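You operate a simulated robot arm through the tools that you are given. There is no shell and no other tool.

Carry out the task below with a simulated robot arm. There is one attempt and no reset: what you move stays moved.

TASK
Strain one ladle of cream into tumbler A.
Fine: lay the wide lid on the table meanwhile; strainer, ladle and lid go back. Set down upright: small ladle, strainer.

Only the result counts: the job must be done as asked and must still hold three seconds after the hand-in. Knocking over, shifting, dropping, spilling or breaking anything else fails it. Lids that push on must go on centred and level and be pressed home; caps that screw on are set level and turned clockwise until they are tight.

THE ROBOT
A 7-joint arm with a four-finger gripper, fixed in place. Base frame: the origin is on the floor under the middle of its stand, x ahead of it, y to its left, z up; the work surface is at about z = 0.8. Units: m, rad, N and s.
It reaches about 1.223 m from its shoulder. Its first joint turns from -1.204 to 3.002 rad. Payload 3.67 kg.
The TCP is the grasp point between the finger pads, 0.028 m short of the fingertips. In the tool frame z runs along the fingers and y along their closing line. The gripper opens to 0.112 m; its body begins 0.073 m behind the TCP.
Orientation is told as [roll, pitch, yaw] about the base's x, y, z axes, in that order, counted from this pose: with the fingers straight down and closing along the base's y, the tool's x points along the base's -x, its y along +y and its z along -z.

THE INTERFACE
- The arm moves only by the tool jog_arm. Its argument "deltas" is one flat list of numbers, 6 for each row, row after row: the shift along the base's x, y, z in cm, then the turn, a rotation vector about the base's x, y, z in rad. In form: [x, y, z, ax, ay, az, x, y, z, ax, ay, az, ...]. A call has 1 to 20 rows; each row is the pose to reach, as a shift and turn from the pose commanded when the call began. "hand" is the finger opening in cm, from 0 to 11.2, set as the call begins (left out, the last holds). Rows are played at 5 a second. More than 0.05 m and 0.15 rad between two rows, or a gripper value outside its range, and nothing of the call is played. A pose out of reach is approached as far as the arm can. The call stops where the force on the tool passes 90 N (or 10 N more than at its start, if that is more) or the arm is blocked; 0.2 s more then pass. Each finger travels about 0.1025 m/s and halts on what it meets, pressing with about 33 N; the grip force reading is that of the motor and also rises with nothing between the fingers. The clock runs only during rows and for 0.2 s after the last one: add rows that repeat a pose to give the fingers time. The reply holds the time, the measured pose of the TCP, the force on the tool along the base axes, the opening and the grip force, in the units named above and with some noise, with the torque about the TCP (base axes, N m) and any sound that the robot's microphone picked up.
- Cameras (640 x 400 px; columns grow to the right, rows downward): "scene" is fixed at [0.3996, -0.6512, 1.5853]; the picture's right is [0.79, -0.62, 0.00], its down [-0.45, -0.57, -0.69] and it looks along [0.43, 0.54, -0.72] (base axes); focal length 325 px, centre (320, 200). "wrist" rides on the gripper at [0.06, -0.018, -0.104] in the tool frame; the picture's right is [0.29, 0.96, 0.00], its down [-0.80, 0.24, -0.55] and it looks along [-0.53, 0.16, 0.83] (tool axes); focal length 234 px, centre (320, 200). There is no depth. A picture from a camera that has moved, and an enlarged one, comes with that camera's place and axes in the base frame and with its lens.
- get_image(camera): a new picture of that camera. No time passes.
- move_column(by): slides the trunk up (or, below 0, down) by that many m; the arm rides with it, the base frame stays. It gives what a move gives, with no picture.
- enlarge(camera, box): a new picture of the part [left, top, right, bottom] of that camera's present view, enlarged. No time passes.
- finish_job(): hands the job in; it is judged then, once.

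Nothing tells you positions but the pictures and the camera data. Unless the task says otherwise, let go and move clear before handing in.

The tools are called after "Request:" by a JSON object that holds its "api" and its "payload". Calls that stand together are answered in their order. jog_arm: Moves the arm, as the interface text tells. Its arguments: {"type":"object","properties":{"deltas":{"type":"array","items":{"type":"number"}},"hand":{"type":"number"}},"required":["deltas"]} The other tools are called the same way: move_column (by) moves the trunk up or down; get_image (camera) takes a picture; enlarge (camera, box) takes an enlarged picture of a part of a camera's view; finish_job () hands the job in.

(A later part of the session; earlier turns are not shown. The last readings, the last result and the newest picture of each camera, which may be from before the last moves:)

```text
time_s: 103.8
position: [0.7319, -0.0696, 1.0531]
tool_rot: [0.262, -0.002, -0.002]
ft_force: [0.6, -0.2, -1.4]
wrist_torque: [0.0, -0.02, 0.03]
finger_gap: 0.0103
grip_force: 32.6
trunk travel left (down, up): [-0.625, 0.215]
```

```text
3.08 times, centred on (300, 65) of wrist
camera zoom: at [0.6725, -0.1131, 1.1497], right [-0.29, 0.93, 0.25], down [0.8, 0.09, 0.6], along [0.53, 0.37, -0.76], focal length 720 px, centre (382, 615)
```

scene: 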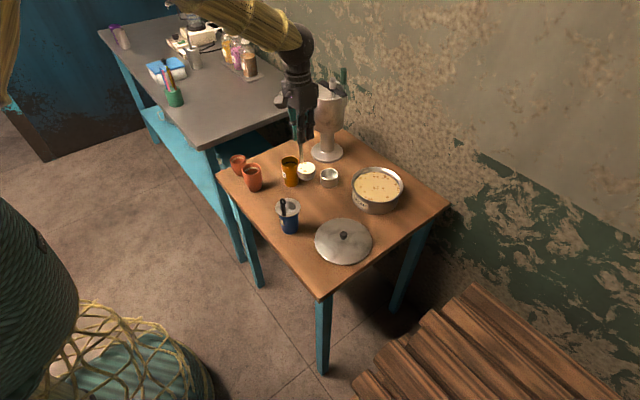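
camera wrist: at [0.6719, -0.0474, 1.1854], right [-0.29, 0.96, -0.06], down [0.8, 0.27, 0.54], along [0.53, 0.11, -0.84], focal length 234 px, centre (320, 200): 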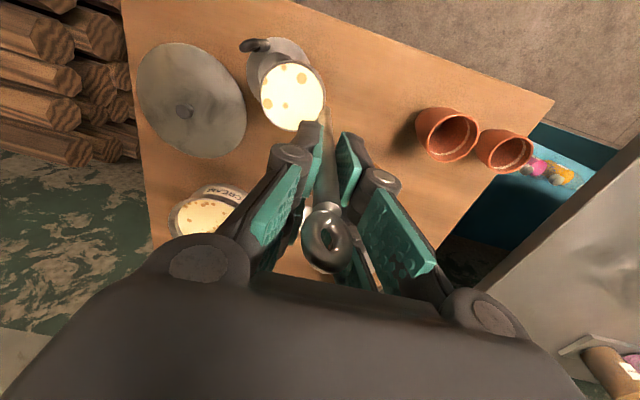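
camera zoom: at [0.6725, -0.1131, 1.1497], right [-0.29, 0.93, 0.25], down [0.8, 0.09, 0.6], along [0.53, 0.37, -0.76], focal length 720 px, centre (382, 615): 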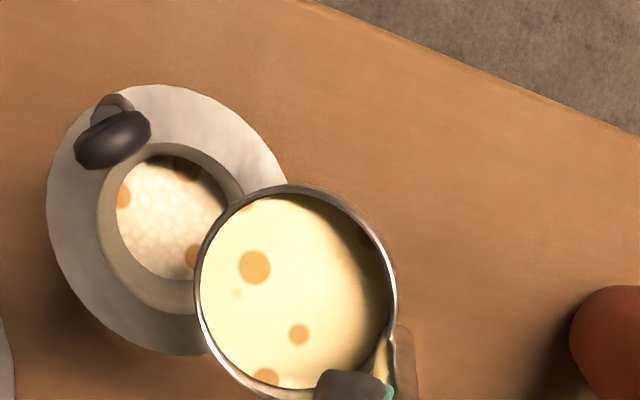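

The residue stays in the mesh and the liquid has drained through, so I'll keep tilting slowly in stages.

Request:
{"api": "jog_arm", "payload": {"deltas": [0, -0.54, -0.01, 0.05, 0, 0, 0, -1.09, -0.06, 0.1, 0, 0, 0, -1.65, -0.14, 0.15, 0, 0, 0, -2.2, -0.25, 0.2, 0, 0, 0, -2.2, -0.25, 0.2, 0, 0]}}

Request:
{"api": "enlarge", "payload": {"camera": "scene", "box": [265, 170, 315, 230]}}

Request:
{"api": "enlarge", "payload": {"camera": "wrist", "box": [180, 0, 380, 130]}}

```text
time_s: 105.0
position: [0.7324, -0.0904, 1.0509]
tool_rot: [0.46, 0.0, -0.003]
ft_force: [-0.7, 0.1, -0.8]
wrist_torque: [-0.06, -0.01, 0.01]
finger_gap: 0.01
grip_force: 32.8
trunk travel left (down, up): [-0.625, 0.215]
```

```text
6.67 times, centred on (290, 200) of scene
camera zoom: at [0.3996, -0.6512, 1.5853], right [0.79, -0.62, 0.0], down [-0.45, -0.57, -0.69], along [0.43, 0.54, -0.72], focal length 2165 px, centre (520, 200)
```

zoom: 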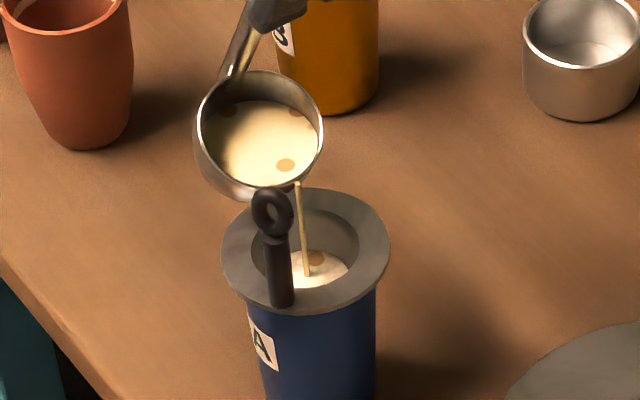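

```text
3.08 times, centred on (280, 65) of wrist
camera zoom: at [0.6729, -0.1522, 1.1362], right [-0.29, 0.86, 0.43], down [0.8, -0.03, 0.6], along [0.53, 0.51, -0.67], focal length 720 px, centre (443, 615)
```

zoom: 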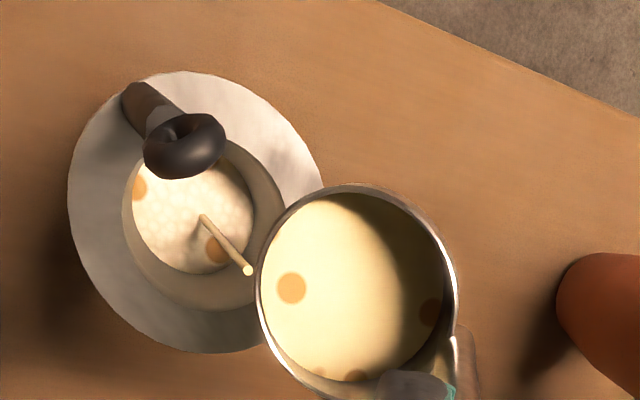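

Request:
{"api": "jog_arm", "payload": {"deltas": [0, -0.56, -0.12, 0.05, 0, 0, 0, -1.11, -0.28, 0.1, 0, 0, 0, -1.68, -0.47, 0.15, 0, 0, 0, -2.23, -0.69, 0.2, 0, 0, 0, -2.23, -0.69, 0.2, 0, 0, 0, -2.23, -0.69, 0.2, 0, 0]}}

Request:
{"api": "enlarge", "payload": {"camera": "scene", "box": [265, 170, 315, 230]}}

Request:
{"api": "enlarge", "payload": {"camera": "wrist", "box": [160, 0, 380, 150]}}

```text
time_s: 106.4
position: [0.7328, -0.1142, 1.0419]
tool_rot: [0.662, -0.002, -0.002]
ft_force: [-0.6, 0.3, -1.3]
wrist_torque: [-0.02, 0.01, 0.03]
finger_gap: 0.0098
grip_force: 33.6
trunk travel left (down, up): [-0.625, 0.215]
```

```text
6.67 times, centred on (290, 200) of scene
camera zoom: at [0.3996, -0.6512, 1.5853], right [0.79, -0.62, 0.0], down [-0.45, -0.57, -0.69], along [0.43, 0.54, -0.72], focal length 2165 px, centre (520, 200)
```

zoom: 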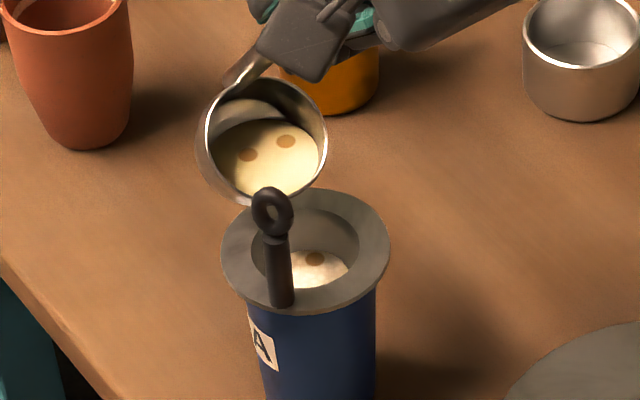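

```text
2.67 times, centred on (270, 75) of wrist
camera zoom: at [0.6727, -0.1919, 1.1145], right [-0.29, 0.76, 0.59], down [0.8, -0.15, 0.59], along [0.53, 0.64, -0.56], focal length 624 px, centre (453, 533)
```

zoom: 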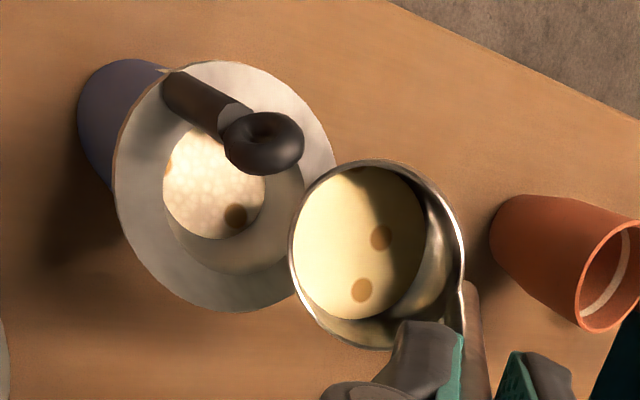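

Request:
{"api": "jog_arm", "payload": {"deltas": [0, -0.55, -0.19, 0.05, 0, 0, 0, -1.09, -0.41, 0.1, 0, 0, 0, -1.64, -0.65, 0.15, 0, 0, 0, -1.64, -0.65, 0.15, 0, 0, 0, -2.16, -0.93, 0.2, 0, 0, 0, -2.16, -0.93, 0.2, 0, 0]}}

Request:
{"api": "enlarge", "payload": {"camera": "scene", "box": [265, 170, 315, 230]}}

Request:
{"api": "enlarge", "payload": {"camera": "wrist", "box": [160, 0, 380, 150]}}

```text
time_s: 107.8
position: [0.7341, -0.1346, 1.0358]
tool_rot: [0.86, 0.0, -0.002]
ft_force: [0.2, 0.5, -1.0]
wrist_torque: [-0.08, -0.05, -0.02]
finger_gap: 0.0101
grip_force: 32.8
trunk travel left (down, up): [-0.625, 0.215]
```

```text
6.67 times, centred on (290, 200) of scene
camera zoom: at [0.3996, -0.6512, 1.5853], right [0.79, -0.62, 0.0], down [-0.45, -0.57, -0.69], along [0.43, 0.54, -0.72], focal length 2165 px, centre (520, 200)
```

zoom: 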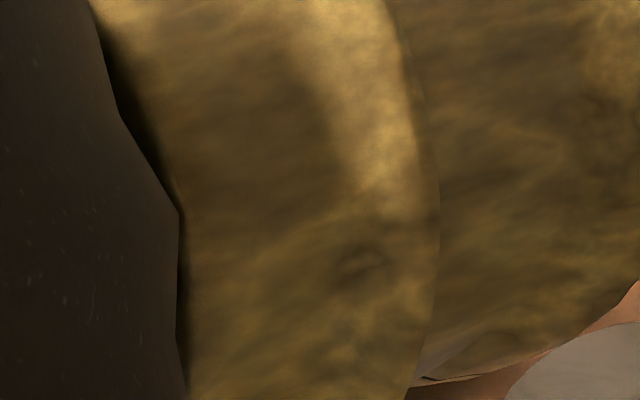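

```text
2.67 times, centred on (270, 75) of wrist
camera zoom: at [0.6725, -0.2243, 1.0903], right [-0.29, 0.62, 0.73], down [0.8, -0.27, 0.54], along [0.53, 0.73, -0.42], focal length 624 px, centre (453, 533)
```

zoom: 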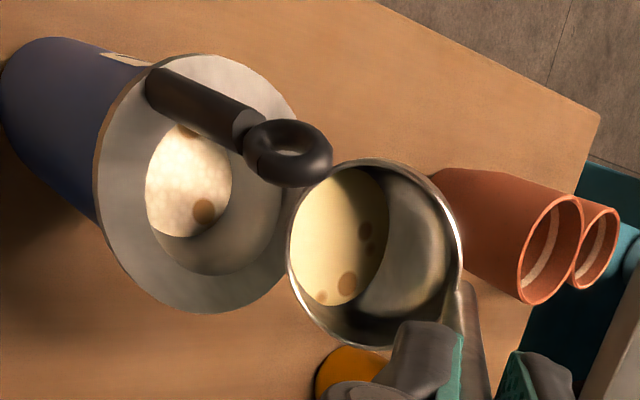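

The forearm now blocks the fixed camera, but the wrist view shows everything. Continuing slowly.

Request:
{"api": "jog_arm", "payload": {"deltas": [0, -0.53, -0.3, 0.05, 0, 0, 0, -1.04, -0.63, 0.1, 0, 0, 0, -1.04, -0.63, 0.1, 0, 0, 0, -1.53, -0.98, 0.15, 0, 0, 0, -2.02, -1.36, 0.2, 0, 0]}}

Request:
{"api": "enlarge", "payload": {"camera": "wrist", "box": [140, 0, 380, 160]}}

Request:
{"api": "jog_arm", "payload": {"deltas": [0, 0, 0, 0, 0, 0, 0, 0, 0, 0, 0, 0, 0, 0, 0, 0, 0, 0]}}

Request:
{"api": "enlarge", "payload": {"camera": "wrist", "box": [140, 0, 380, 160]}}

```text
time_s: 109.0
position: [0.7333, -0.1552, 1.0207]
tool_rot: [1.062, 0.001, -0.003]
ft_force: [0.3, -0.5, 0.0]
wrist_torque: [-0.08, -0.01, 0.02]
finger_gap: 0.0099
grip_force: 33.6
trunk travel left (down, up): [-0.625, 0.215]
```

```text
2.50 times, centred on (260, 80) of wrist
camera zoom: at [0.6735, -0.2549, 1.0564], right [-0.29, 0.47, 0.84], down [0.8, -0.37, 0.48], along [0.53, 0.8, -0.27], focal length 585 px, centre (470, 500)
```

zoom: 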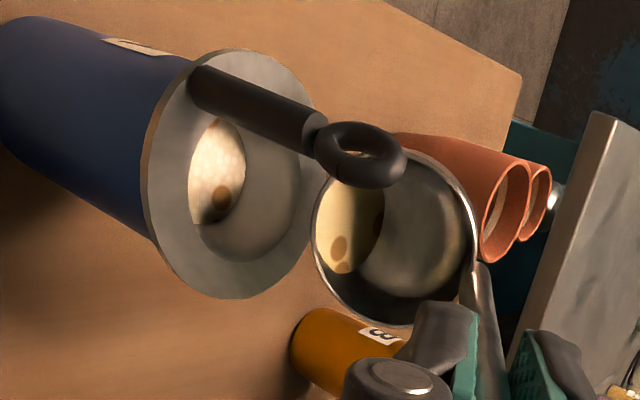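

```text
time_s: 109.8
position: [0.7332, -0.1546, 1.0215]
tool_rot: [1.064, 0.001, -0.004]
ft_force: [0.0, -0.1, -0.7]
wrist_torque: [-0.08, -0.01, -0.01]
finger_gap: 0.0105
grip_force: 32.8
trunk travel left (down, up): [-0.625, 0.215]
```

```text
2.50 times, centred on (260, 80) of wrist
camera zoom: at [0.6734, -0.2547, 1.0565], right [-0.29, 0.47, 0.84], down [0.8, -0.37, 0.48], along [0.53, 0.8, -0.27], focal length 585 px, centre (470, 500)
```

zoom: 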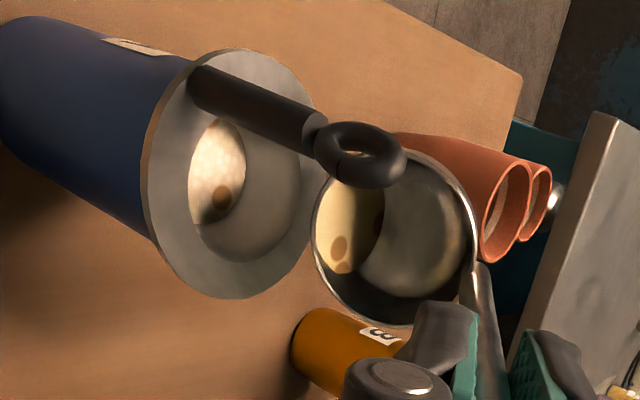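

Request:
{"api": "jog_arm", "payload": {"deltas": [0, -0.47, -0.35, 0.05, 0, 0, 0, -0.92, -0.72, 0.1, 0, 0, 0, -0.92, -0.72, 0.1, 0, 0, 0, -1.37, -1.07, 0.15, 0, 0, 0, -1.79, -1.32, 0.2, 0, 0]}}

Request:
{"api": "enlarge", "payload": {"camera": "wrist", "box": [120, 0, 380, 170]}}

Request:
{"api": "jog_arm", "payload": {"deltas": [0, 0, 0, 0, 0, 0, 0, 0, 0, 0, 0, 0, 0, -0.39, -0.3, 0.05, 0, 0, 0, -0.78, -0.6, 0.1, 0, 0, 0, -0.78, -0.6, 0.1, 0, 0, 0, -0.78, -0.6, 0.1, 0, 0]}}

Request:
{"api": "enlarge", "payload": {"camera": "wrist", "box": [120, 0, 380, 170]}}

```text
time_s: 111.0
position: [0.7333, -0.1741, 1.0081]
tool_rot: [1.261, 0.002, -0.002]
ft_force: [0.6, -0.2, -1.0]
wrist_torque: [-0.09, -0.01, -0.03]
finger_gap: 0.0104
grip_force: 32.8
trunk travel left (down, up): [-0.625, 0.215]
```

```text
2.35 times, centred on (250, 85) of wrist
camera zoom: at [0.6731, -0.2779, 1.0226], right [-0.29, 0.29, 0.91], down [0.8, -0.46, 0.4], along [0.53, 0.84, -0.1], focal length 551 px, centre (485, 471)
```

zoom: 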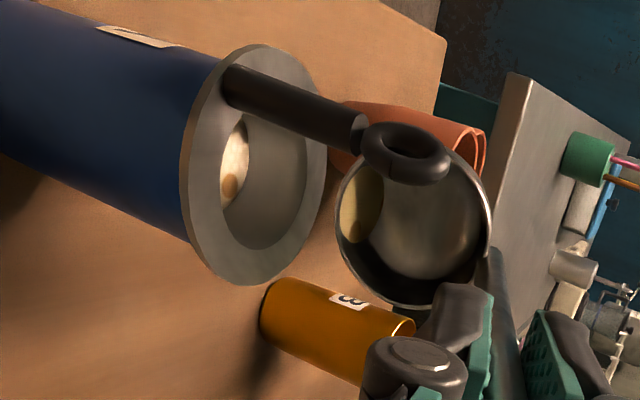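

```text
time_s: 112.4
position: [0.7339, -0.1813, 1.0008]
tool_rot: [1.363, 0.0, -0.004]
ft_force: [-0.6, -0.2, -0.7]
wrist_torque: [-0.1, 0.02, 0.04]
finger_gap: 0.0101
grip_force: 32.9
trunk travel left (down, up): [-0.625, 0.215]
```

```text
2.35 times, centred on (250, 85) of wrist
camera zoom: at [0.6734, -0.2868, 1.0058], right [-0.29, 0.2, 0.94], down [0.8, -0.49, 0.35], along [0.53, 0.85, -0.02], focal length 551 px, centre (485, 471)
```

zoom: 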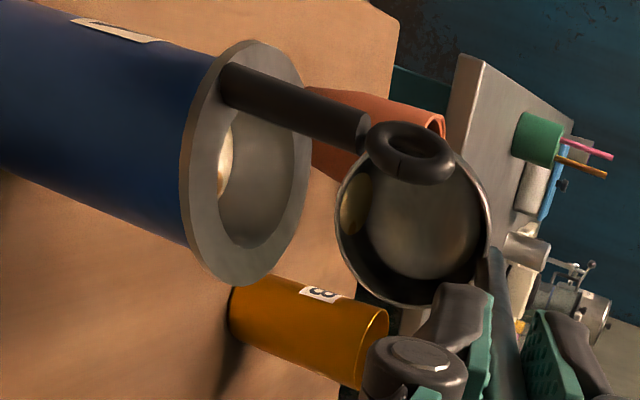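

Almost empty. I'll finish tilting past horizontal and hold to drain the last drops.

Request:
{"api": "jog_arm", "payload": {"deltas": [0, -0.35, -0.33, 0.05, 0, 0, 0, -0.7, -0.67, 0.1, 0, 0, 0, -1.01, -1.03, 0.15, 0, 0, 0, -1.31, -1.41, 0.2, 0, 0, 0, -1.58, -1.79, 0.25, 0, 0, 0, -1.82, -2.19, 0.3, 0, 0, 0, -2.05, -2.61, 0.35, 0, 0, 0, -2.24, -3.03, 0.4, 0, 0, 0, -2.24, -3.03, 0.4, 0, 0, 0, -2.24, -3.03, 0.4, 0, 0, 0, -2.24, -3.03, 0.4, 0, 0, 0, -2.24, -3.03, 0.4, 0, 0]}}

Request:
{"api": "enlarge", "payload": {"camera": "wrist", "box": [120, 0, 380, 170]}}

Request:
{"api": "get_image", "payload": {"camera": "scene"}}

```text
time_s: 115.0
position: [0.7342, -0.2038, 0.97]
tool_rot: [1.763, 0.003, -0.004]
ft_force: [-0.6, 0.0, -1.6]
wrist_torque: [-0.11, 0.0, 0.01]
finger_gap: 0.0101
grip_force: 33.4
trunk travel left (down, up): [-0.625, 0.215]
```

```text
2.35 times, centred on (250, 85) of wrist
camera zoom: at [0.6726, -0.3023, 0.9339], right [-0.29, -0.18, 0.94], down [0.8, -0.59, 0.13], along [0.53, 0.79, 0.31], focal length 551 px, centre (485, 471)
```

zoom: 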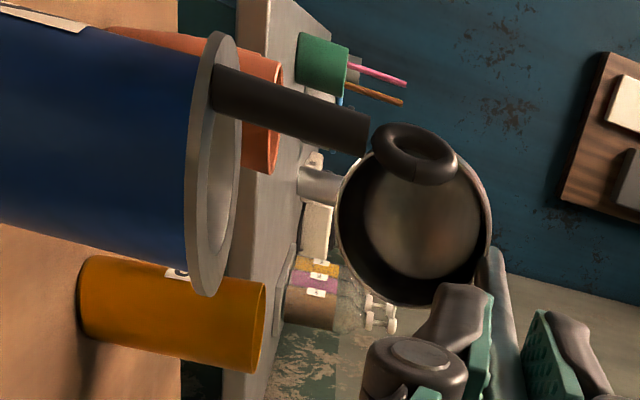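

```text
taken
```

scene: 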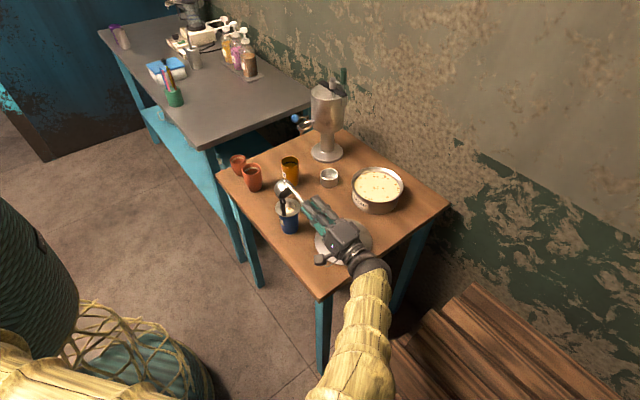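

The ladle is empty. I'll look closely at the strainer and table for any spill before turning it back.

Request:
{"api": "enlarge", "payload": {"camera": "scene", "box": [250, 160, 340, 250]}}

Request:
{"api": "enlarge", "payload": {"camera": "scene", "box": [340, 150, 420, 220]}}

```text
4.44 times, centred on (295, 205) of scene
camera zoom: at [0.3996, -0.6512, 1.5853], right [0.79, -0.62, 0.0], down [-0.45, -0.57, -0.69], along [0.43, 0.54, -0.72], focal length 1443 px, centre (431, 178)
```

zoom: 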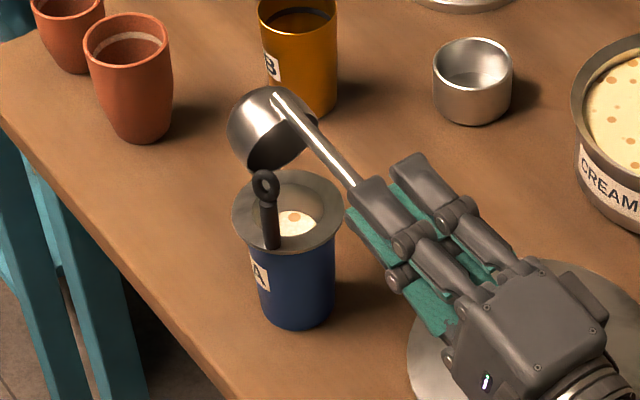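

```text
5.71 times, centred on (380, 185) of scene
camera zoom: at [0.3996, -0.6512, 1.5853], right [0.79, -0.62, 0.0], down [-0.45, -0.57, -0.69], along [0.43, 0.54, -0.72], focal length 1856 px, centre (-23, 286)
```

zoom: 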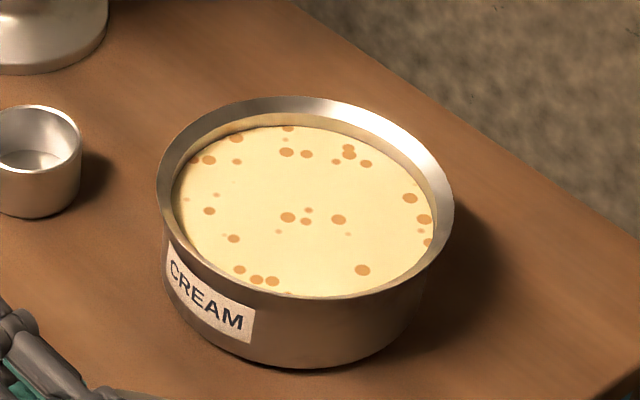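

No spill anywhere. Turning the ladle back upright along the reverse path, slightly higher.

Request:
{"api": "jog_arm", "payload": {"deltas": [0, 0, 1.5, 0, 0, 0, 0, 0, 3, 0, 0, 0, 0, 0.6, 4.17, -0.14, 0, 0, 0, 1.4, 5.2, -0.28, 0, 0, 0, 2.4, 6.15, -0.42, 0, 0, 0, 3.5, 6.95, -0.56, 0, 0, 0, 4.8, 7.95, -0.7, 0, 0, 0, 6.2, 8.95, -0.84, 0, 0, 0, 7.7, 9.7, -0.98, 0, 0, 0, 9.2, 10.3, -1.12, 0, 0, 0, 10.75, 10.8, -1.26, 0, 0, 0, 12.3, 11.1, -1.4, 0, 0, 0, 13.85, 11.15, -1.54, 0, 0, 0, 15.3, 11, -1.68, 0, 0, 0, 16.7, 10.5, -1.824, 0, 0, 0, 16.7, 10.5, -1.824, 0, 0]}}

Request:
{"api": "enlarge", "payload": {"camera": "scene", "box": [245, 130, 335, 240]}}

Request:
{"api": "get_image", "payload": {"camera": "wrist"}}

```text
time_s: 118.4
position: [0.7334, -0.0391, 1.0776]
tool_rot: [-0.06, -0.004, -0.003]
ft_force: [-0.8, -0.1, -0.8]
wrist_torque: [0.06, -0.02, -0.02]
finger_gap: 0.0099
grip_force: 32.9
trunk travel left (down, up): [-0.625, 0.215]
```

```text
3.64 times, centred on (290, 185) of scene
camera zoom: at [0.3996, -0.6512, 1.5853], right [0.79, -0.62, 0.0], down [-0.45, -0.57, -0.69], along [0.43, 0.54, -0.72], focal length 1181 px, centre (429, 254)
```

zoom: 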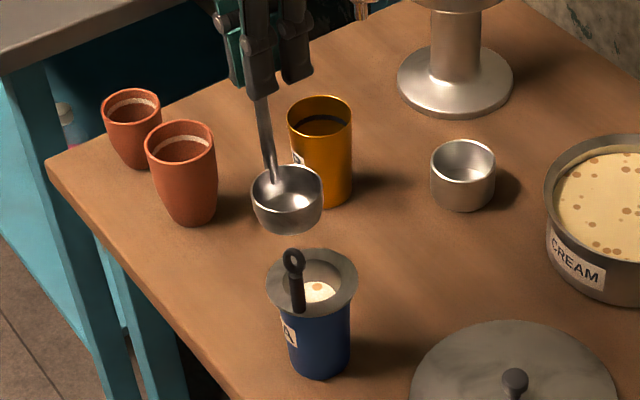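

```text
taken
camera wrist: at [0.6736, -0.0496, 1.183], right [-0.29, 0.96, -0.06], down [0.8, 0.27, 0.54], along [0.53, 0.11, -0.84], focal length 234 px, centre (320, 200)
```

wrist: 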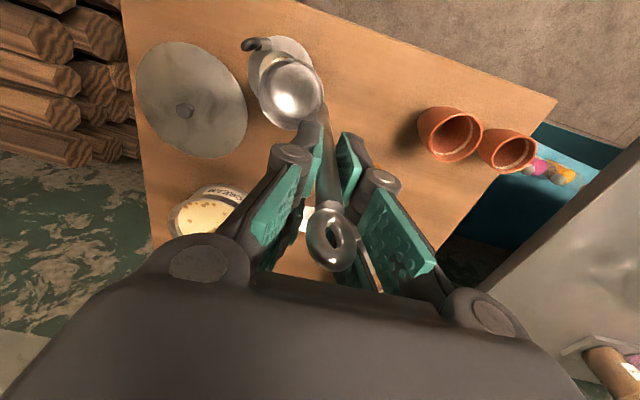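

The ladle is upright and empty. Turning it back to its original orientation above its resting spot.

Request:
{"api": "jog_arm", "payload": {"deltas": [-0.2, 0.5, 0, 0, 0, 0.1225, -0.4, 1, 0, 0, 0, 0.245, -0.6, 1.5, 0, 0, 0, 0.3675, -0.8, 2, 0, 0, 0, 0.49, -1, 2.5, 0, 0, 0, 0.6125, -1.2, 3, 0, 0, 0, 0.735, -1.4, 3.5, 0, 0, 0, 0.8575, -1.6, 4, 0, 0, 0, 0.98, -1.9, 4.5, 0, 0, 0, 1.1025, -2.1, 4.75, 0, 0, 0, 1.225, -2.1, 4.75, 0, 0, 0, 1.225]}}

Request:
{"api": "enlarge", "payload": {"camera": "scene", "box": [235, 130, 325, 240]}}

Request:
{"api": "get_image", "payload": {"camera": "wrist"}}

```text
time_s: 120.8
position: [0.7111, 0.0106, 1.0758]
tool_rot: [-0.062, -0.003, 1.229]
ft_force: [-0.8, 0.0, -0.5]
wrist_torque: [0.04, 0.03, -0.03]
finger_gap: 0.0101
grip_force: 33.0
trunk travel left (down, up): [-0.625, 0.215]
```

```text
3.64 times, centred on (280, 185) of scene
camera zoom: at [0.3996, -0.6512, 1.5853], right [0.79, -0.62, 0.0], down [-0.45, -0.57, -0.69], along [0.43, 0.54, -0.72], focal length 1181 px, centre (466, 254)
```

zoom: 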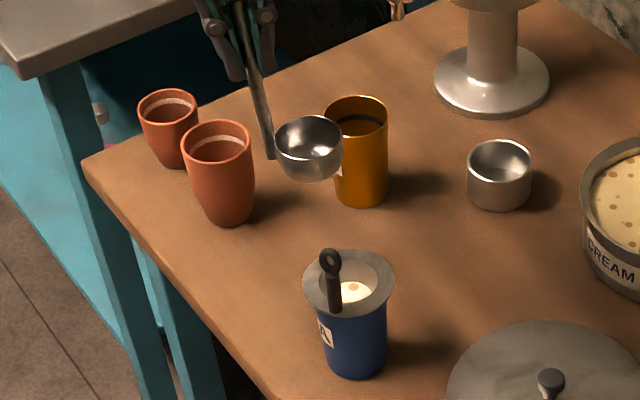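

```text
taken
camera wrist: at [0.7021, -0.0486, 1.1818], right [-1.0, 0.05, -0.06], down [0.01, 0.84, 0.54], along [0.08, 0.54, -0.84], focal length 234 px, centre (320, 200)
```

wrist: 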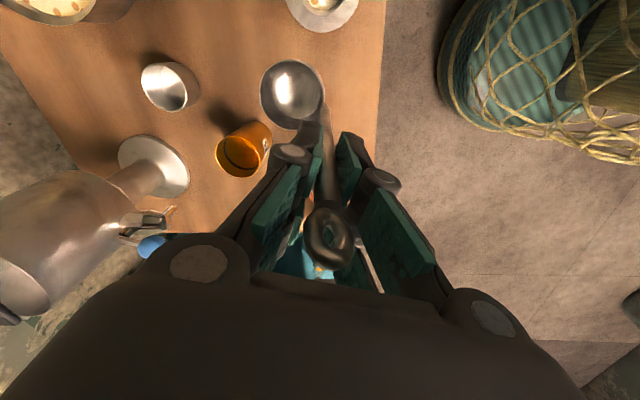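

The ladle hasn't shifted in the grip. Lowering it to its old spot, slowly near the table.

Request:
{"api": "jog_arm", "payload": {"deltas": [0, -0.2, -2, 0, 0, 0, 0, -0.2, -5, 0, 0, 0, 0, -0.2, -8, 0, 0, 0, 0, -0.2, -10.5, 0, 0, 0, 0, -0.2, -12.5, 0, 0, 0, 0, -0.2, -13.5, 0, 0, 0, 0, -0.2, -14, 0, 0, 0, 0, -0.2, -14, 0, 0, 0]}}

Request:
{"api": "jog_arm", "payload": {"deltas": [0, 0, -0.15, 0, 0, 0, 0, 0, -0.3, 0, 0, 0, 0, 0, -0.3, 0, 0, 0]}}

Request:
{"api": "enlarge", "payload": {"camera": "scene", "box": [245, 140, 305, 220]}}

```text
time_s: 122.6
position: [0.712, 0.0094, 0.9365]
tool_rot: [-0.063, -0.004, 1.227]
ft_force: [-0.4, 0.5, -2.1]
wrist_torque: [0.02, 0.05, 0.02]
finger_gap: 0.0101
grip_force: 32.9
trunk travel left (down, up): [-0.625, 0.215]
```

```text
time_s: 123.4
position: [0.7111, 0.0087, 0.9315]
tool_rot: [-0.064, -0.004, 1.225]
ft_force: [0.6, 0.6, -1.2]
wrist_torque: [0.05, 0.02, -0.02]
finger_gap: 0.01
grip_force: 32.8
trunk travel left (down, up): [-0.625, 0.215]
```

```text
5.00 times, centred on (275, 180) of scene
camera zoom: at [0.3996, -0.6512, 1.5853], right [0.79, -0.62, 0.0], down [-0.45, -0.57, -0.69], along [0.43, 0.54, -0.72], focal length 1624 px, centre (545, 300)
```

zoom: 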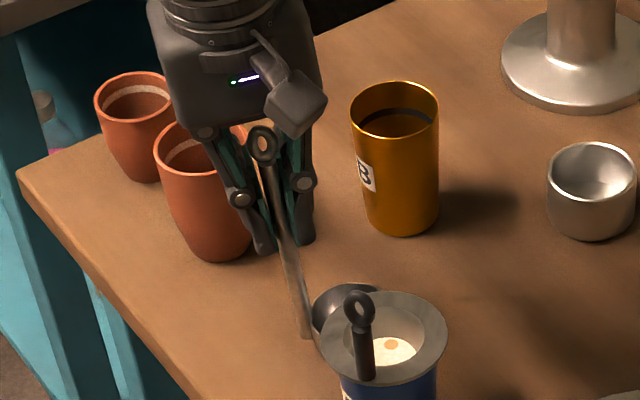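

Request:
{"api": "jog_arm", "payload": {"deltas": [0, 0, -0.1, 0, 0, 0, 0, 0, -0.1, 0, 0, 0]}}

Request:
{"api": "jog_arm", "payload": {"deltas": [0, 0, -0.1, 0, 0, 0, 0, 0, -0.1, 0, 0, 0]}}

```text
time_s: 124.0
position: [0.7124, 0.0096, 0.9318]
tool_rot: [-0.063, -0.004, 1.224]
ft_force: [-0.8, 0.6, 3.4]
wrist_torque: [-0.01, 0.0, -0.03]
finger_gap: 0.0101
grip_force: 33.2
trunk travel left (down, up): [-0.625, 0.215]
```

```text
time_s: 124.6
position: [0.7109, 0.0084, 0.9321]
tool_rot: [-0.067, -0.003, 1.226]
ft_force: [-2.4, 0.4, 13.2]
wrist_torque: [-0.11, 0.06, -0.06]
finger_gap: 0.0102
grip_force: 33.0
trunk travel left (down, up): [-0.625, 0.215]
```

The ladle is touching down. Easing off and releasing, then rising along the rod's axis.

Request:
{"api": "jog_arm", "payload": {"deltas": [0, 0, 0.15, 0, 0, 0, 0, 0, 0.15, 0, 0, 0]}}

Request:
{"api": "jog_arm", "payload": {"deltas": [0, 0, 0, 0, 0, 0, 0, 0, 0, 0, 0, 0, 0, 0, 0, 0, 0, 0], "hand": 4.5}}

Request:
{"api": "enlarge", "payload": {"camera": "scene", "box": [245, 140, 305, 220]}}

Request:
{"api": "enlarge", "payload": {"camera": "wrist", "box": [220, 80, 420, 260]}}

```text
time_s: 125.2
position: [0.711, 0.0092, 0.9323]
tool_rot: [-0.063, -0.004, 1.225]
ft_force: [-1.1, 2.1, 6.7]
wrist_torque: [0.16, 0.02, 0.0]
finger_gap: 0.0103
grip_force: 33.5
trunk travel left (down, up): [-0.625, 0.215]
```

```text
time_s: 126.0
position: [0.7113, 0.0092, 0.9322]
tool_rot: [-0.065, -0.004, 1.225]
ft_force: [-0.1, 0.6, 0.2]
wrist_torque: [0.03, 0.03, -0.02]
finger_gap: 0.0452
grip_force: 0.0
trunk travel left (down, up): [-0.625, 0.215]
```

```text
5.00 times, centred on (275, 180) of scene
camera zoom: at [0.3996, -0.6512, 1.5853], right [0.79, -0.62, 0.0], down [-0.45, -0.57, -0.69], along [0.43, 0.54, -0.72], focal length 1624 px, centre (545, 300)
```

zoom: 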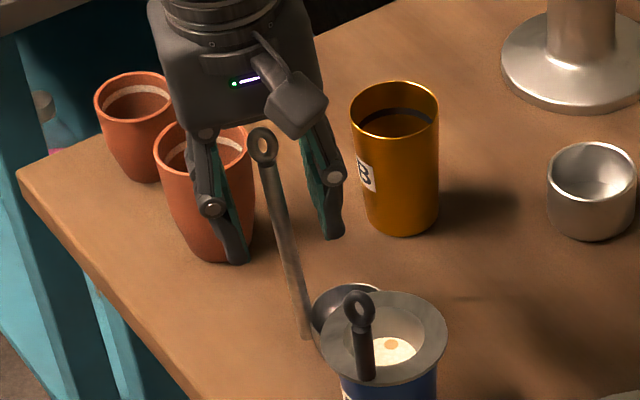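

```text
2.22 times, centred on (320, 170) of wrist
camera zoom: at [0.7022, -0.0511, 1.0378], right [-1.0, 0.05, -0.06], down [0.01, 0.84, 0.54], along [0.08, 0.54, -0.84], focal length 520 px, centre (320, 267)
```

zoom: 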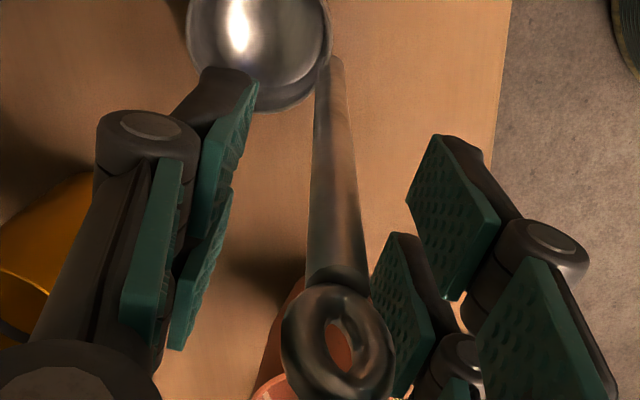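

The ladle stands freely where it was. Rising along the rod axis to stay clear of the ring.

Request:
{"api": "jog_arm", "payload": {"deltas": [-0.06, 0.03, 1, 0, 0, 0, -0.19, 0.08, 3, 0, 0, 0, -0.31, 0.14, 5, 0, 0, 0, -0.44, 0.19, 7, 0, 0, 0, -0.56, 0.24, 9, 0, 0, 0, -0.75, 0.32, 12, 0, 0, 0, -0.75, 0.32, 14, 0, 0, 0, -0.75, 0.32, 14, 0, 0, 0]}}

Request:
{"api": "get_image", "payload": {"camera": "wrist"}}

Request:
{"api": "enlarge", "payload": {"camera": "scene", "box": [235, 130, 325, 240]}}

```text
time_s: 127.8
position: [0.7044, 0.0118, 1.0728]
tool_rot: [-0.062, -0.004, 1.225]
ft_force: [0.0, 0.3, 0.0]
wrist_torque: [0.0, 0.0, -0.01]
finger_gap: 0.0452
grip_force: 0.1
trunk travel left (down, up): [-0.625, 0.215]
```

```text
taken
camera wrist: at [0.6943, -0.0481, 1.1782], right [-1.0, 0.05, -0.06], down [0.01, 0.84, 0.54], along [0.08, 0.54, -0.84], focal length 234 px, centre (320, 200)
```

wrist: 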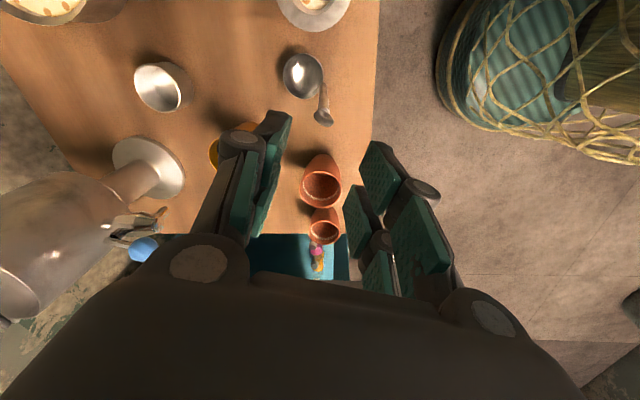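

```text
3.64 times, centred on (280, 185) of scene
camera zoom: at [0.3996, -0.6512, 1.5853], right [0.79, -0.62, 0.0], down [-0.45, -0.57, -0.69], along [0.43, 0.54, -0.72], focal length 1181 px, centre (466, 254)
```

zoom: 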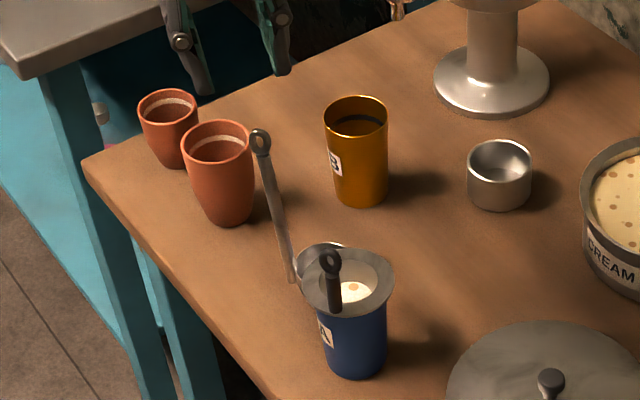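

The ladle is back in place. Next is the strainer: I'll level the hand, turn back to the strainer's gripping yaw, and look at how well it has drained.

Request:
{"api": "jog_arm", "payload": {"deltas": [0, -1, 0, 0.012, 0.028, 0, 0, -2, 0, 0.024, 0.056, 0, 0, -3, 0, 0.024, 0.056, 0]}}

Request:
{"api": "jog_arm", "payload": {"deltas": [-0.1, -1.5, 0, 0, 0, 0.137, -0.1, -3, 0, 0, 0, 0.274, -0.2, -4.5, 0, 0, 0, 0.411, -0.3, -6, 0, 0, 0, 0.548, -0.4, -7.5, 0, 0, 0, 0.685, -0.5, -9.5, 0, 0, 0, 0.822, -0.5, -11.6, 0, 0, 0, 0.957, -0.5, -11.6, 0, 0, 0, 0.957], "hand": 4.5}}

Request:
{"api": "get_image", "payload": {"camera": "wrist"}}

Request:
{"api": "enlarge", "payload": {"camera": "wrist", "box": [230, 60, 370, 180]}}

Request:
{"api": "enlarge", "payload": {"camera": "scene", "box": [265, 175, 315, 240]}}

```text
time_s: 128.6
position: [0.7048, -0.0184, 1.0724]
tool_rot: [-0.001, -0.006, 1.223]
ft_force: [1.1, -0.8, -0.1]
wrist_torque: [-0.03, -0.02, -0.05]
finger_gap: 0.0447
grip_force: 0.0
trunk travel left (down, up): [-0.625, 0.215]
```

```text
time_s: 130.4
position: [0.6996, -0.1323, 1.0722]
tool_rot: [-0.001, -0.006, 2.183]
ft_force: [0.0, 1.6, 0.1]
wrist_torque: [0.03, 0.0, 0.04]
finger_gap: 0.0448
grip_force: 0.0
trunk travel left (down, up): [-0.625, 0.215]
```

```text
taken
camera wrist: at [0.7487, -0.1718, 1.176], right [-0.62, -0.79, 0.0], down [-0.65, 0.51, 0.56], along [-0.44, 0.35, -0.83], focal length 234 px, centre (320, 200)
```

wrist: 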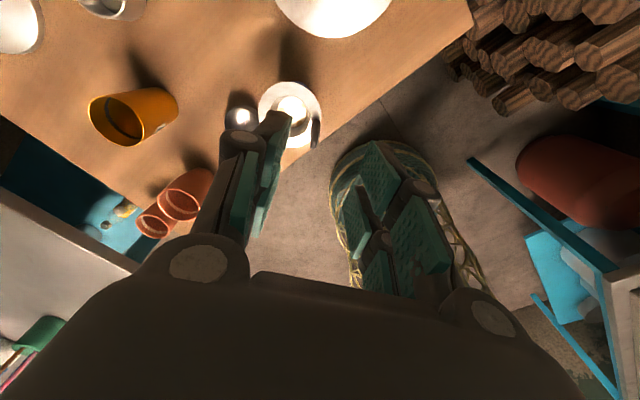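

```text
3.33 times, centred on (300, 120) of wrist
camera zoom: at [0.7487, -0.1718, 1.176], right [-0.62, -0.79, 0.0], down [-0.65, 0.51, 0.56], along [-0.44, 0.35, -0.83], focal length 781 px, centre (387, 467)
```

zoom: 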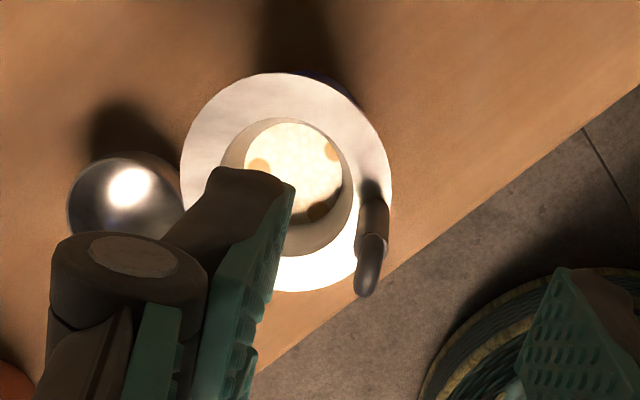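

```text
6.15 times, centred on (290, 208) of scene
camera zoom: at [0.3996, -0.6512, 1.5853], right [0.79, -0.62, 0.0], down [-0.45, -0.57, -0.69], along [0.43, 0.54, -0.72], focal length 1999 px, centre (505, 154)
```

zoom: 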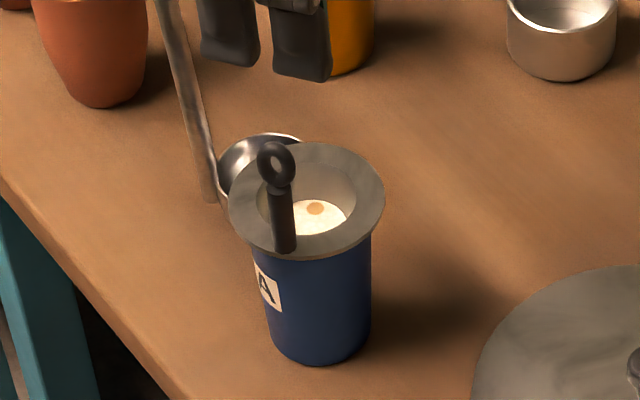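

The residue stays caught in the mesh and nothing is dripping. Lowering toward the strainer handle and checking alignment.

Request:
{"api": "jog_arm", "payload": {"deltas": [0, -0.24, -2, 0, 0, 0, 0, -0.24, -4.5, 0, 0, 0, 0, -0.24, -7, 0, 0, 0, 0, -0.24, -7, 0, 0, 0]}}

Request:
{"api": "enlarge", "payload": {"camera": "wrist", "box": [220, 80, 420, 250]}}

Request:
{"api": "enlarge", "payload": {"camera": "scene", "box": [260, 160, 320, 240]}}

```text
time_s: 131.4
position: [0.6964, -0.1365, 1.0036]
tool_rot: [-0.002, -0.007, 2.182]
ft_force: [-0.5, 0.1, 0.7]
wrist_torque: [0.02, -0.01, 0.0]
finger_gap: 0.0451
grip_force: 0.1
trunk travel left (down, up): [-0.625, 0.215]
```

```text
2.35 times, centred on (320, 165) of wrist
camera zoom: at [0.7463, -0.1756, 1.1072], right [-0.62, -0.79, 0.0], down [-0.65, 0.51, 0.56], along [-0.44, 0.35, -0.83], focal length 551 px, centre (320, 282)
```

zoom: 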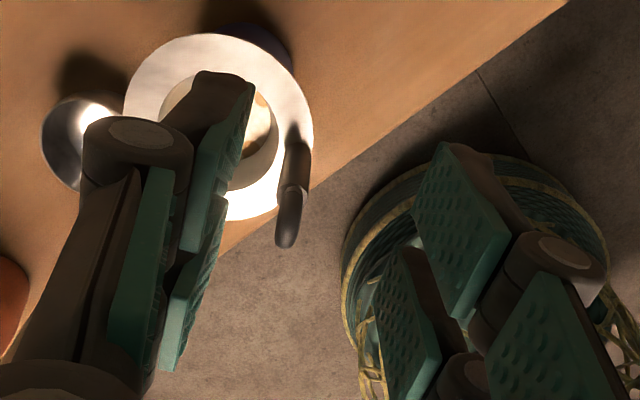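

```text
5.00 times, centred on (290, 200) of scene
camera zoom: at [0.3996, -0.6512, 1.5853], right [0.79, -0.62, 0.0], down [-0.45, -0.57, -0.69], along [0.43, 0.54, -0.72], focal length 1624 px, centre (470, 200)
```

zoom: 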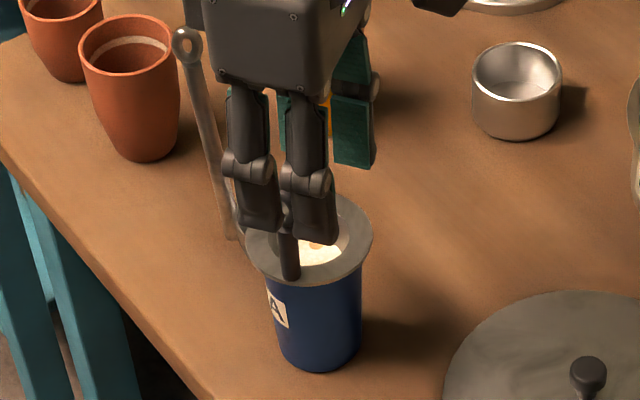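

Request:
{"api": "jog_arm", "payload": {"deltas": [0.24, 0.12, 0, 0, 0, 0, 0.24, 0.12, -2, 0, 0, 0, 0.24, 0.12, -4, 0, 0, 0, 0.24, 0.12, -5.5, 0, 0, 0, 0.24, 0.12, -6.35, 0, 0, 0, 0.24, 0.12, -6.35, 0, 0, 0]}}

Request:
{"api": "jog_arm", "payload": {"deltas": [0, 0, 0, 0, 0, 0, 0, 0, 0, 0, 0, 0], "hand": 2.4}}

Request:
{"api": "enlarge", "payload": {"camera": "wrist", "box": [220, 80, 420, 250]}}

Request:
{"api": "enlarge", "payload": {"camera": "scene", "box": [260, 160, 320, 240]}}

```text
time_s: 132.8
position: [0.7021, -0.1345, 0.9383]
tool_rot: [-0.002, -0.009, 2.181]
ft_force: [0.1, 0.4, -0.8]
wrist_torque: [-0.02, -0.01, -0.01]
finger_gap: 0.0453
grip_force: 0.1
trunk travel left (down, up): [-0.625, 0.215]
```

```text
time_s: 133.4
position: [0.7022, -0.1346, 0.9397]
tool_rot: [-0.002, -0.006, 2.182]
ft_force: [-0.3, 0.2, -0.1]
wrist_torque: [0.0, -0.03, -0.02]
finger_gap: 0.0239
grip_force: 0.0
trunk travel left (down, up): [-0.625, 0.215]
```

```text
2.35 times, centred on (320, 165) of wrist
camera zoom: at [0.7513, -0.1734, 1.0437], right [-0.62, -0.79, 0.0], down [-0.65, 0.51, 0.56], along [-0.44, 0.35, -0.83], focal length 551 px, centre (320, 282)
```

zoom: 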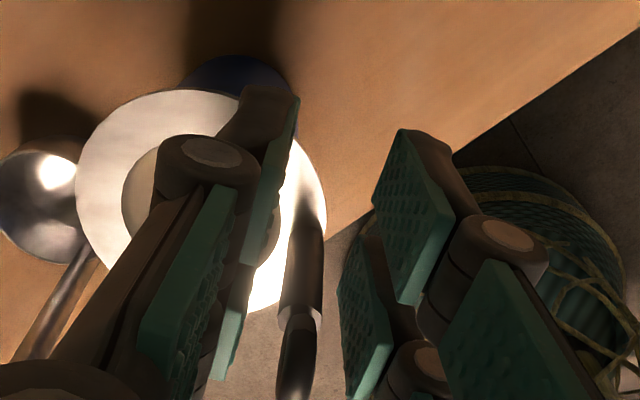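

```text
5.00 times, centred on (290, 200) of scene
camera zoom: at [0.3996, -0.6512, 1.5853], right [0.79, -0.62, 0.0], down [-0.45, -0.57, -0.69], along [0.43, 0.54, -0.72], focal length 1624 px, centre (470, 200)
```

zoom: 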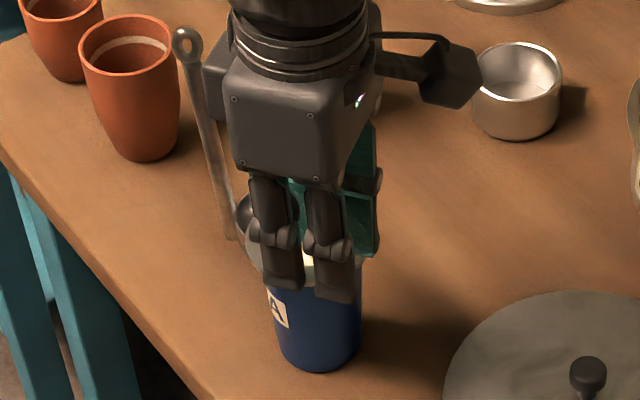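

Request:
{"api": "jog_arm", "payload": {"deltas": [-0.22, -0.12, 0, 0, 0, 0, -0.22, -0.12, 0, 0, 0, 0]}}

Request:
{"api": "jog_arm", "payload": {"deltas": [0, 0, 0, 0, 0, 0, 0, 0, 0, 0, 0, 0], "hand": 1.5}}

Request:
{"api": "enlarge", "payload": {"camera": "wrist", "box": [220, 80, 420, 250]}}

```text
time_s: 134.0
position: [0.6991, -0.1355, 0.9386]
tool_rot: [-0.001, -0.009, 2.181]
ft_force: [0.1, 1.6, 0.2]
wrist_torque: [-0.02, 0.01, -0.01]
finger_gap: 0.0239
grip_force: 0.1
trunk travel left (down, up): [-0.625, 0.215]
```

```text
time_s: 134.6
position: [0.6994, -0.1362, 0.9396]
tool_rot: [-0.002, -0.007, 2.181]
ft_force: [0.1, -0.2, 0.7]
wrist_torque: [-0.03, 0.02, 0.0]
finger_gap: 0.0151
grip_force: 0.0
trunk travel left (down, up): [-0.625, 0.215]
```

```text
2.35 times, centred on (320, 165) of wrist
camera zoom: at [0.749, -0.1748, 1.0438], right [-0.62, -0.79, 0.0], down [-0.65, 0.51, 0.56], along [-0.44, 0.35, -0.83], focal length 551 px, centre (320, 282)
```

zoom: 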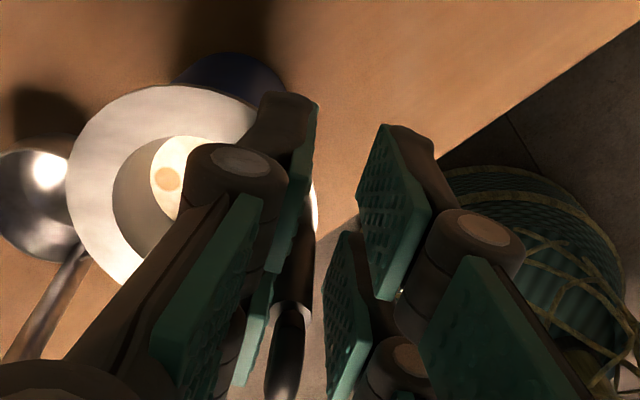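

Request:
{"api": "jog_arm", "payload": {"deltas": [0, 0, 0, 0, 0, 0, 0, 0, 0, 0, 0, 0, 0, 0, 0, 0, 0, 0], "hand": 0}}

Request:
{"api": "jog_arm", "payload": {"deltas": [0, 0, 0.3, 0, 0, 0, 0, 0, 0.6, 0, 0, 0, 0, 0, 1, 0, 0, 0, 0, 0, 1.5, 0, 0, 0, 0, 0, 2.2, 0, 0, 0, 0, 0, 3, 0, 0, 0, 0, 0, 3, 0, 0, 0]}}

Request:
{"api": "enlarge", "payload": {"camera": "scene", "box": [260, 160, 320, 240]}}

Request:
{"api": "enlarge", "payload": {"camera": "wrist", "box": [200, 60, 400, 230]}}

```text
time_s: 135.4
position: [0.699, -0.1362, 0.9393]
tool_rot: [-0.002, -0.007, 2.184]
ft_force: [-0.4, -0.6, -0.9]
wrist_torque: [0.0, -0.03, -0.02]
finger_gap: 0.01
grip_force: 33.2
trunk travel left (down, up): [-0.625, 0.215]
```

```text
time_s: 137.0
position: [0.7003, -0.1354, 0.9694]
tool_rot: [-0.003, -0.006, 2.181]
ft_force: [0.3, -0.2, -0.2]
wrist_torque: [-0.03, 0.03, 0.01]
finger_gap: 0.0096
grip_force: 32.8
trunk travel left (down, up): [-0.625, 0.215]
```

```text
5.00 times, centred on (290, 200) of scene
camera zoom: at [0.3996, -0.6512, 1.5853], right [0.79, -0.62, 0.0], down [-0.45, -0.57, -0.69], along [0.43, 0.54, -0.72], focal length 1624 px, centre (470, 200)
```

zoom: 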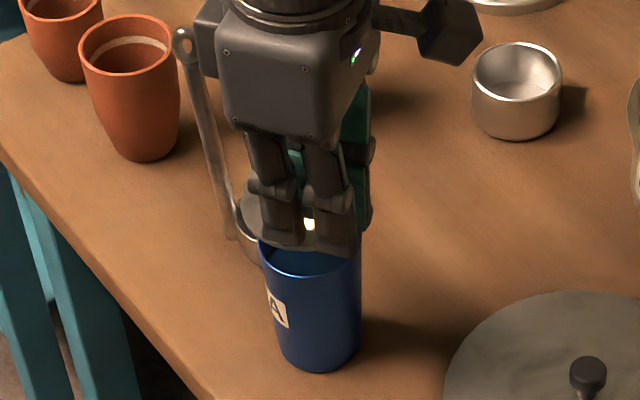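

```text
2.35 times, centred on (300, 145) of wrist
camera zoom: at [0.7501, -0.1747, 1.0742], right [-0.62, -0.79, 0.0], down [-0.65, 0.51, 0.56], along [-0.44, 0.35, -0.83], focal length 551 px, centre (367, 329)
```

zoom: 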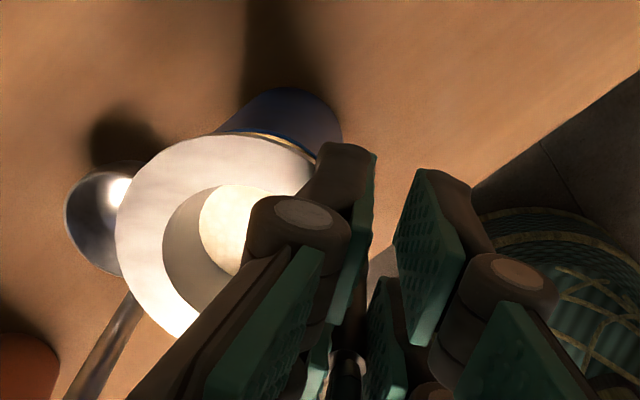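

The strainer is lifted clear and still over the tumbler. I'll hold it there a few seconds in case it drips, and check the tumbler's contents.

Request:
{"api": "jog_arm", "payload": {"deltas": [0, 0, 0, 0, 0, 0, 0, 0, 0, 0, 0, 0, 0, 0, 0, 0, 0, 0, 0, 0, 0, 0, 0, 0, 0, 0, 0, 0, 0, 0, 0, 0, 0, 0, 0, 0, 0, 0, 0, 0, 0, 0, 0, 0, 0, 0, 0, 0, 0, 0, 0, 0, 0, 0, 0, 0, 0, 0, 0, 0]}}

Request:
{"api": "jog_arm", "payload": {"deltas": [0, 0, 1, 0, 0, 0, 0, 0, 2, 0, 0, 0, 0, 0, 3.5, 0, 0, 0, 0, 0, 3.5, 0, 0, 0]}}

Request:
{"api": "enlarge", "payload": {"camera": "scene", "box": [265, 165, 315, 240]}}

Request:
{"api": "enlarge", "payload": {"camera": "wrist", "box": [200, 60, 400, 230]}}

```text
time_s: 139.2
position: [0.7005, -0.1358, 0.9702]
tool_rot: [-0.001, -0.008, 2.183]
ft_force: [0.3, -1.1, 0.0]
wrist_torque: [-0.04, 0.04, -0.02]
finger_gap: 0.0099
grip_force: 32.8
trunk travel left (down, up): [-0.625, 0.215]
```

```text
time_s: 140.2
position: [0.6996, -0.1377, 1.0039]
tool_rot: [-0.004, -0.006, 2.182]
ft_force: [-0.1, 0.5, -1.5]
wrist_torque: [-0.03, 0.04, 0.05]
finger_gap: 0.01
grip_force: 33.0
trunk travel left (down, up): [-0.625, 0.215]
```

```text
5.33 times, centred on (290, 202) of scene
camera zoom: at [0.3996, -0.6512, 1.5853], right [0.79, -0.62, 0.0], down [-0.45, -0.57, -0.69], along [0.43, 0.54, -0.72], focal length 1732 px, centre (480, 187)
```

zoom: 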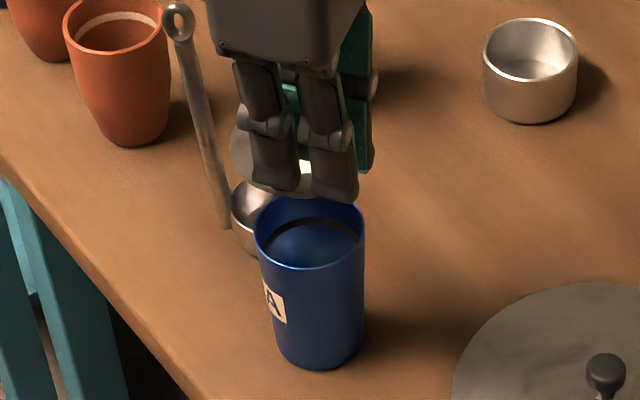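

```text
2.35 times, centred on (300, 145) of wrist
camera zoom: at [0.75, -0.1761, 1.1087], right [-0.62, -0.79, 0.0], down [-0.65, 0.51, 0.56], along [-0.44, 0.35, -0.83], focal length 551 px, centre (367, 329)
```

zoom: 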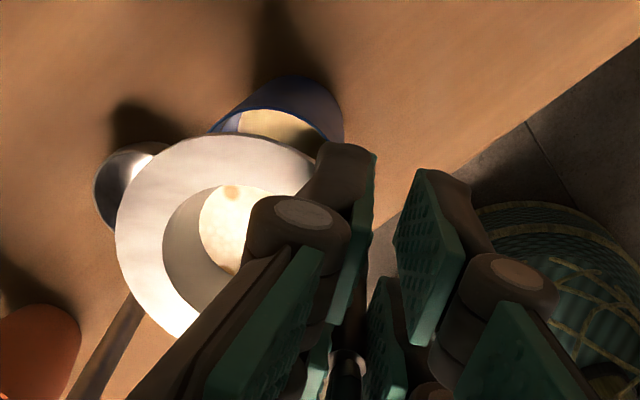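

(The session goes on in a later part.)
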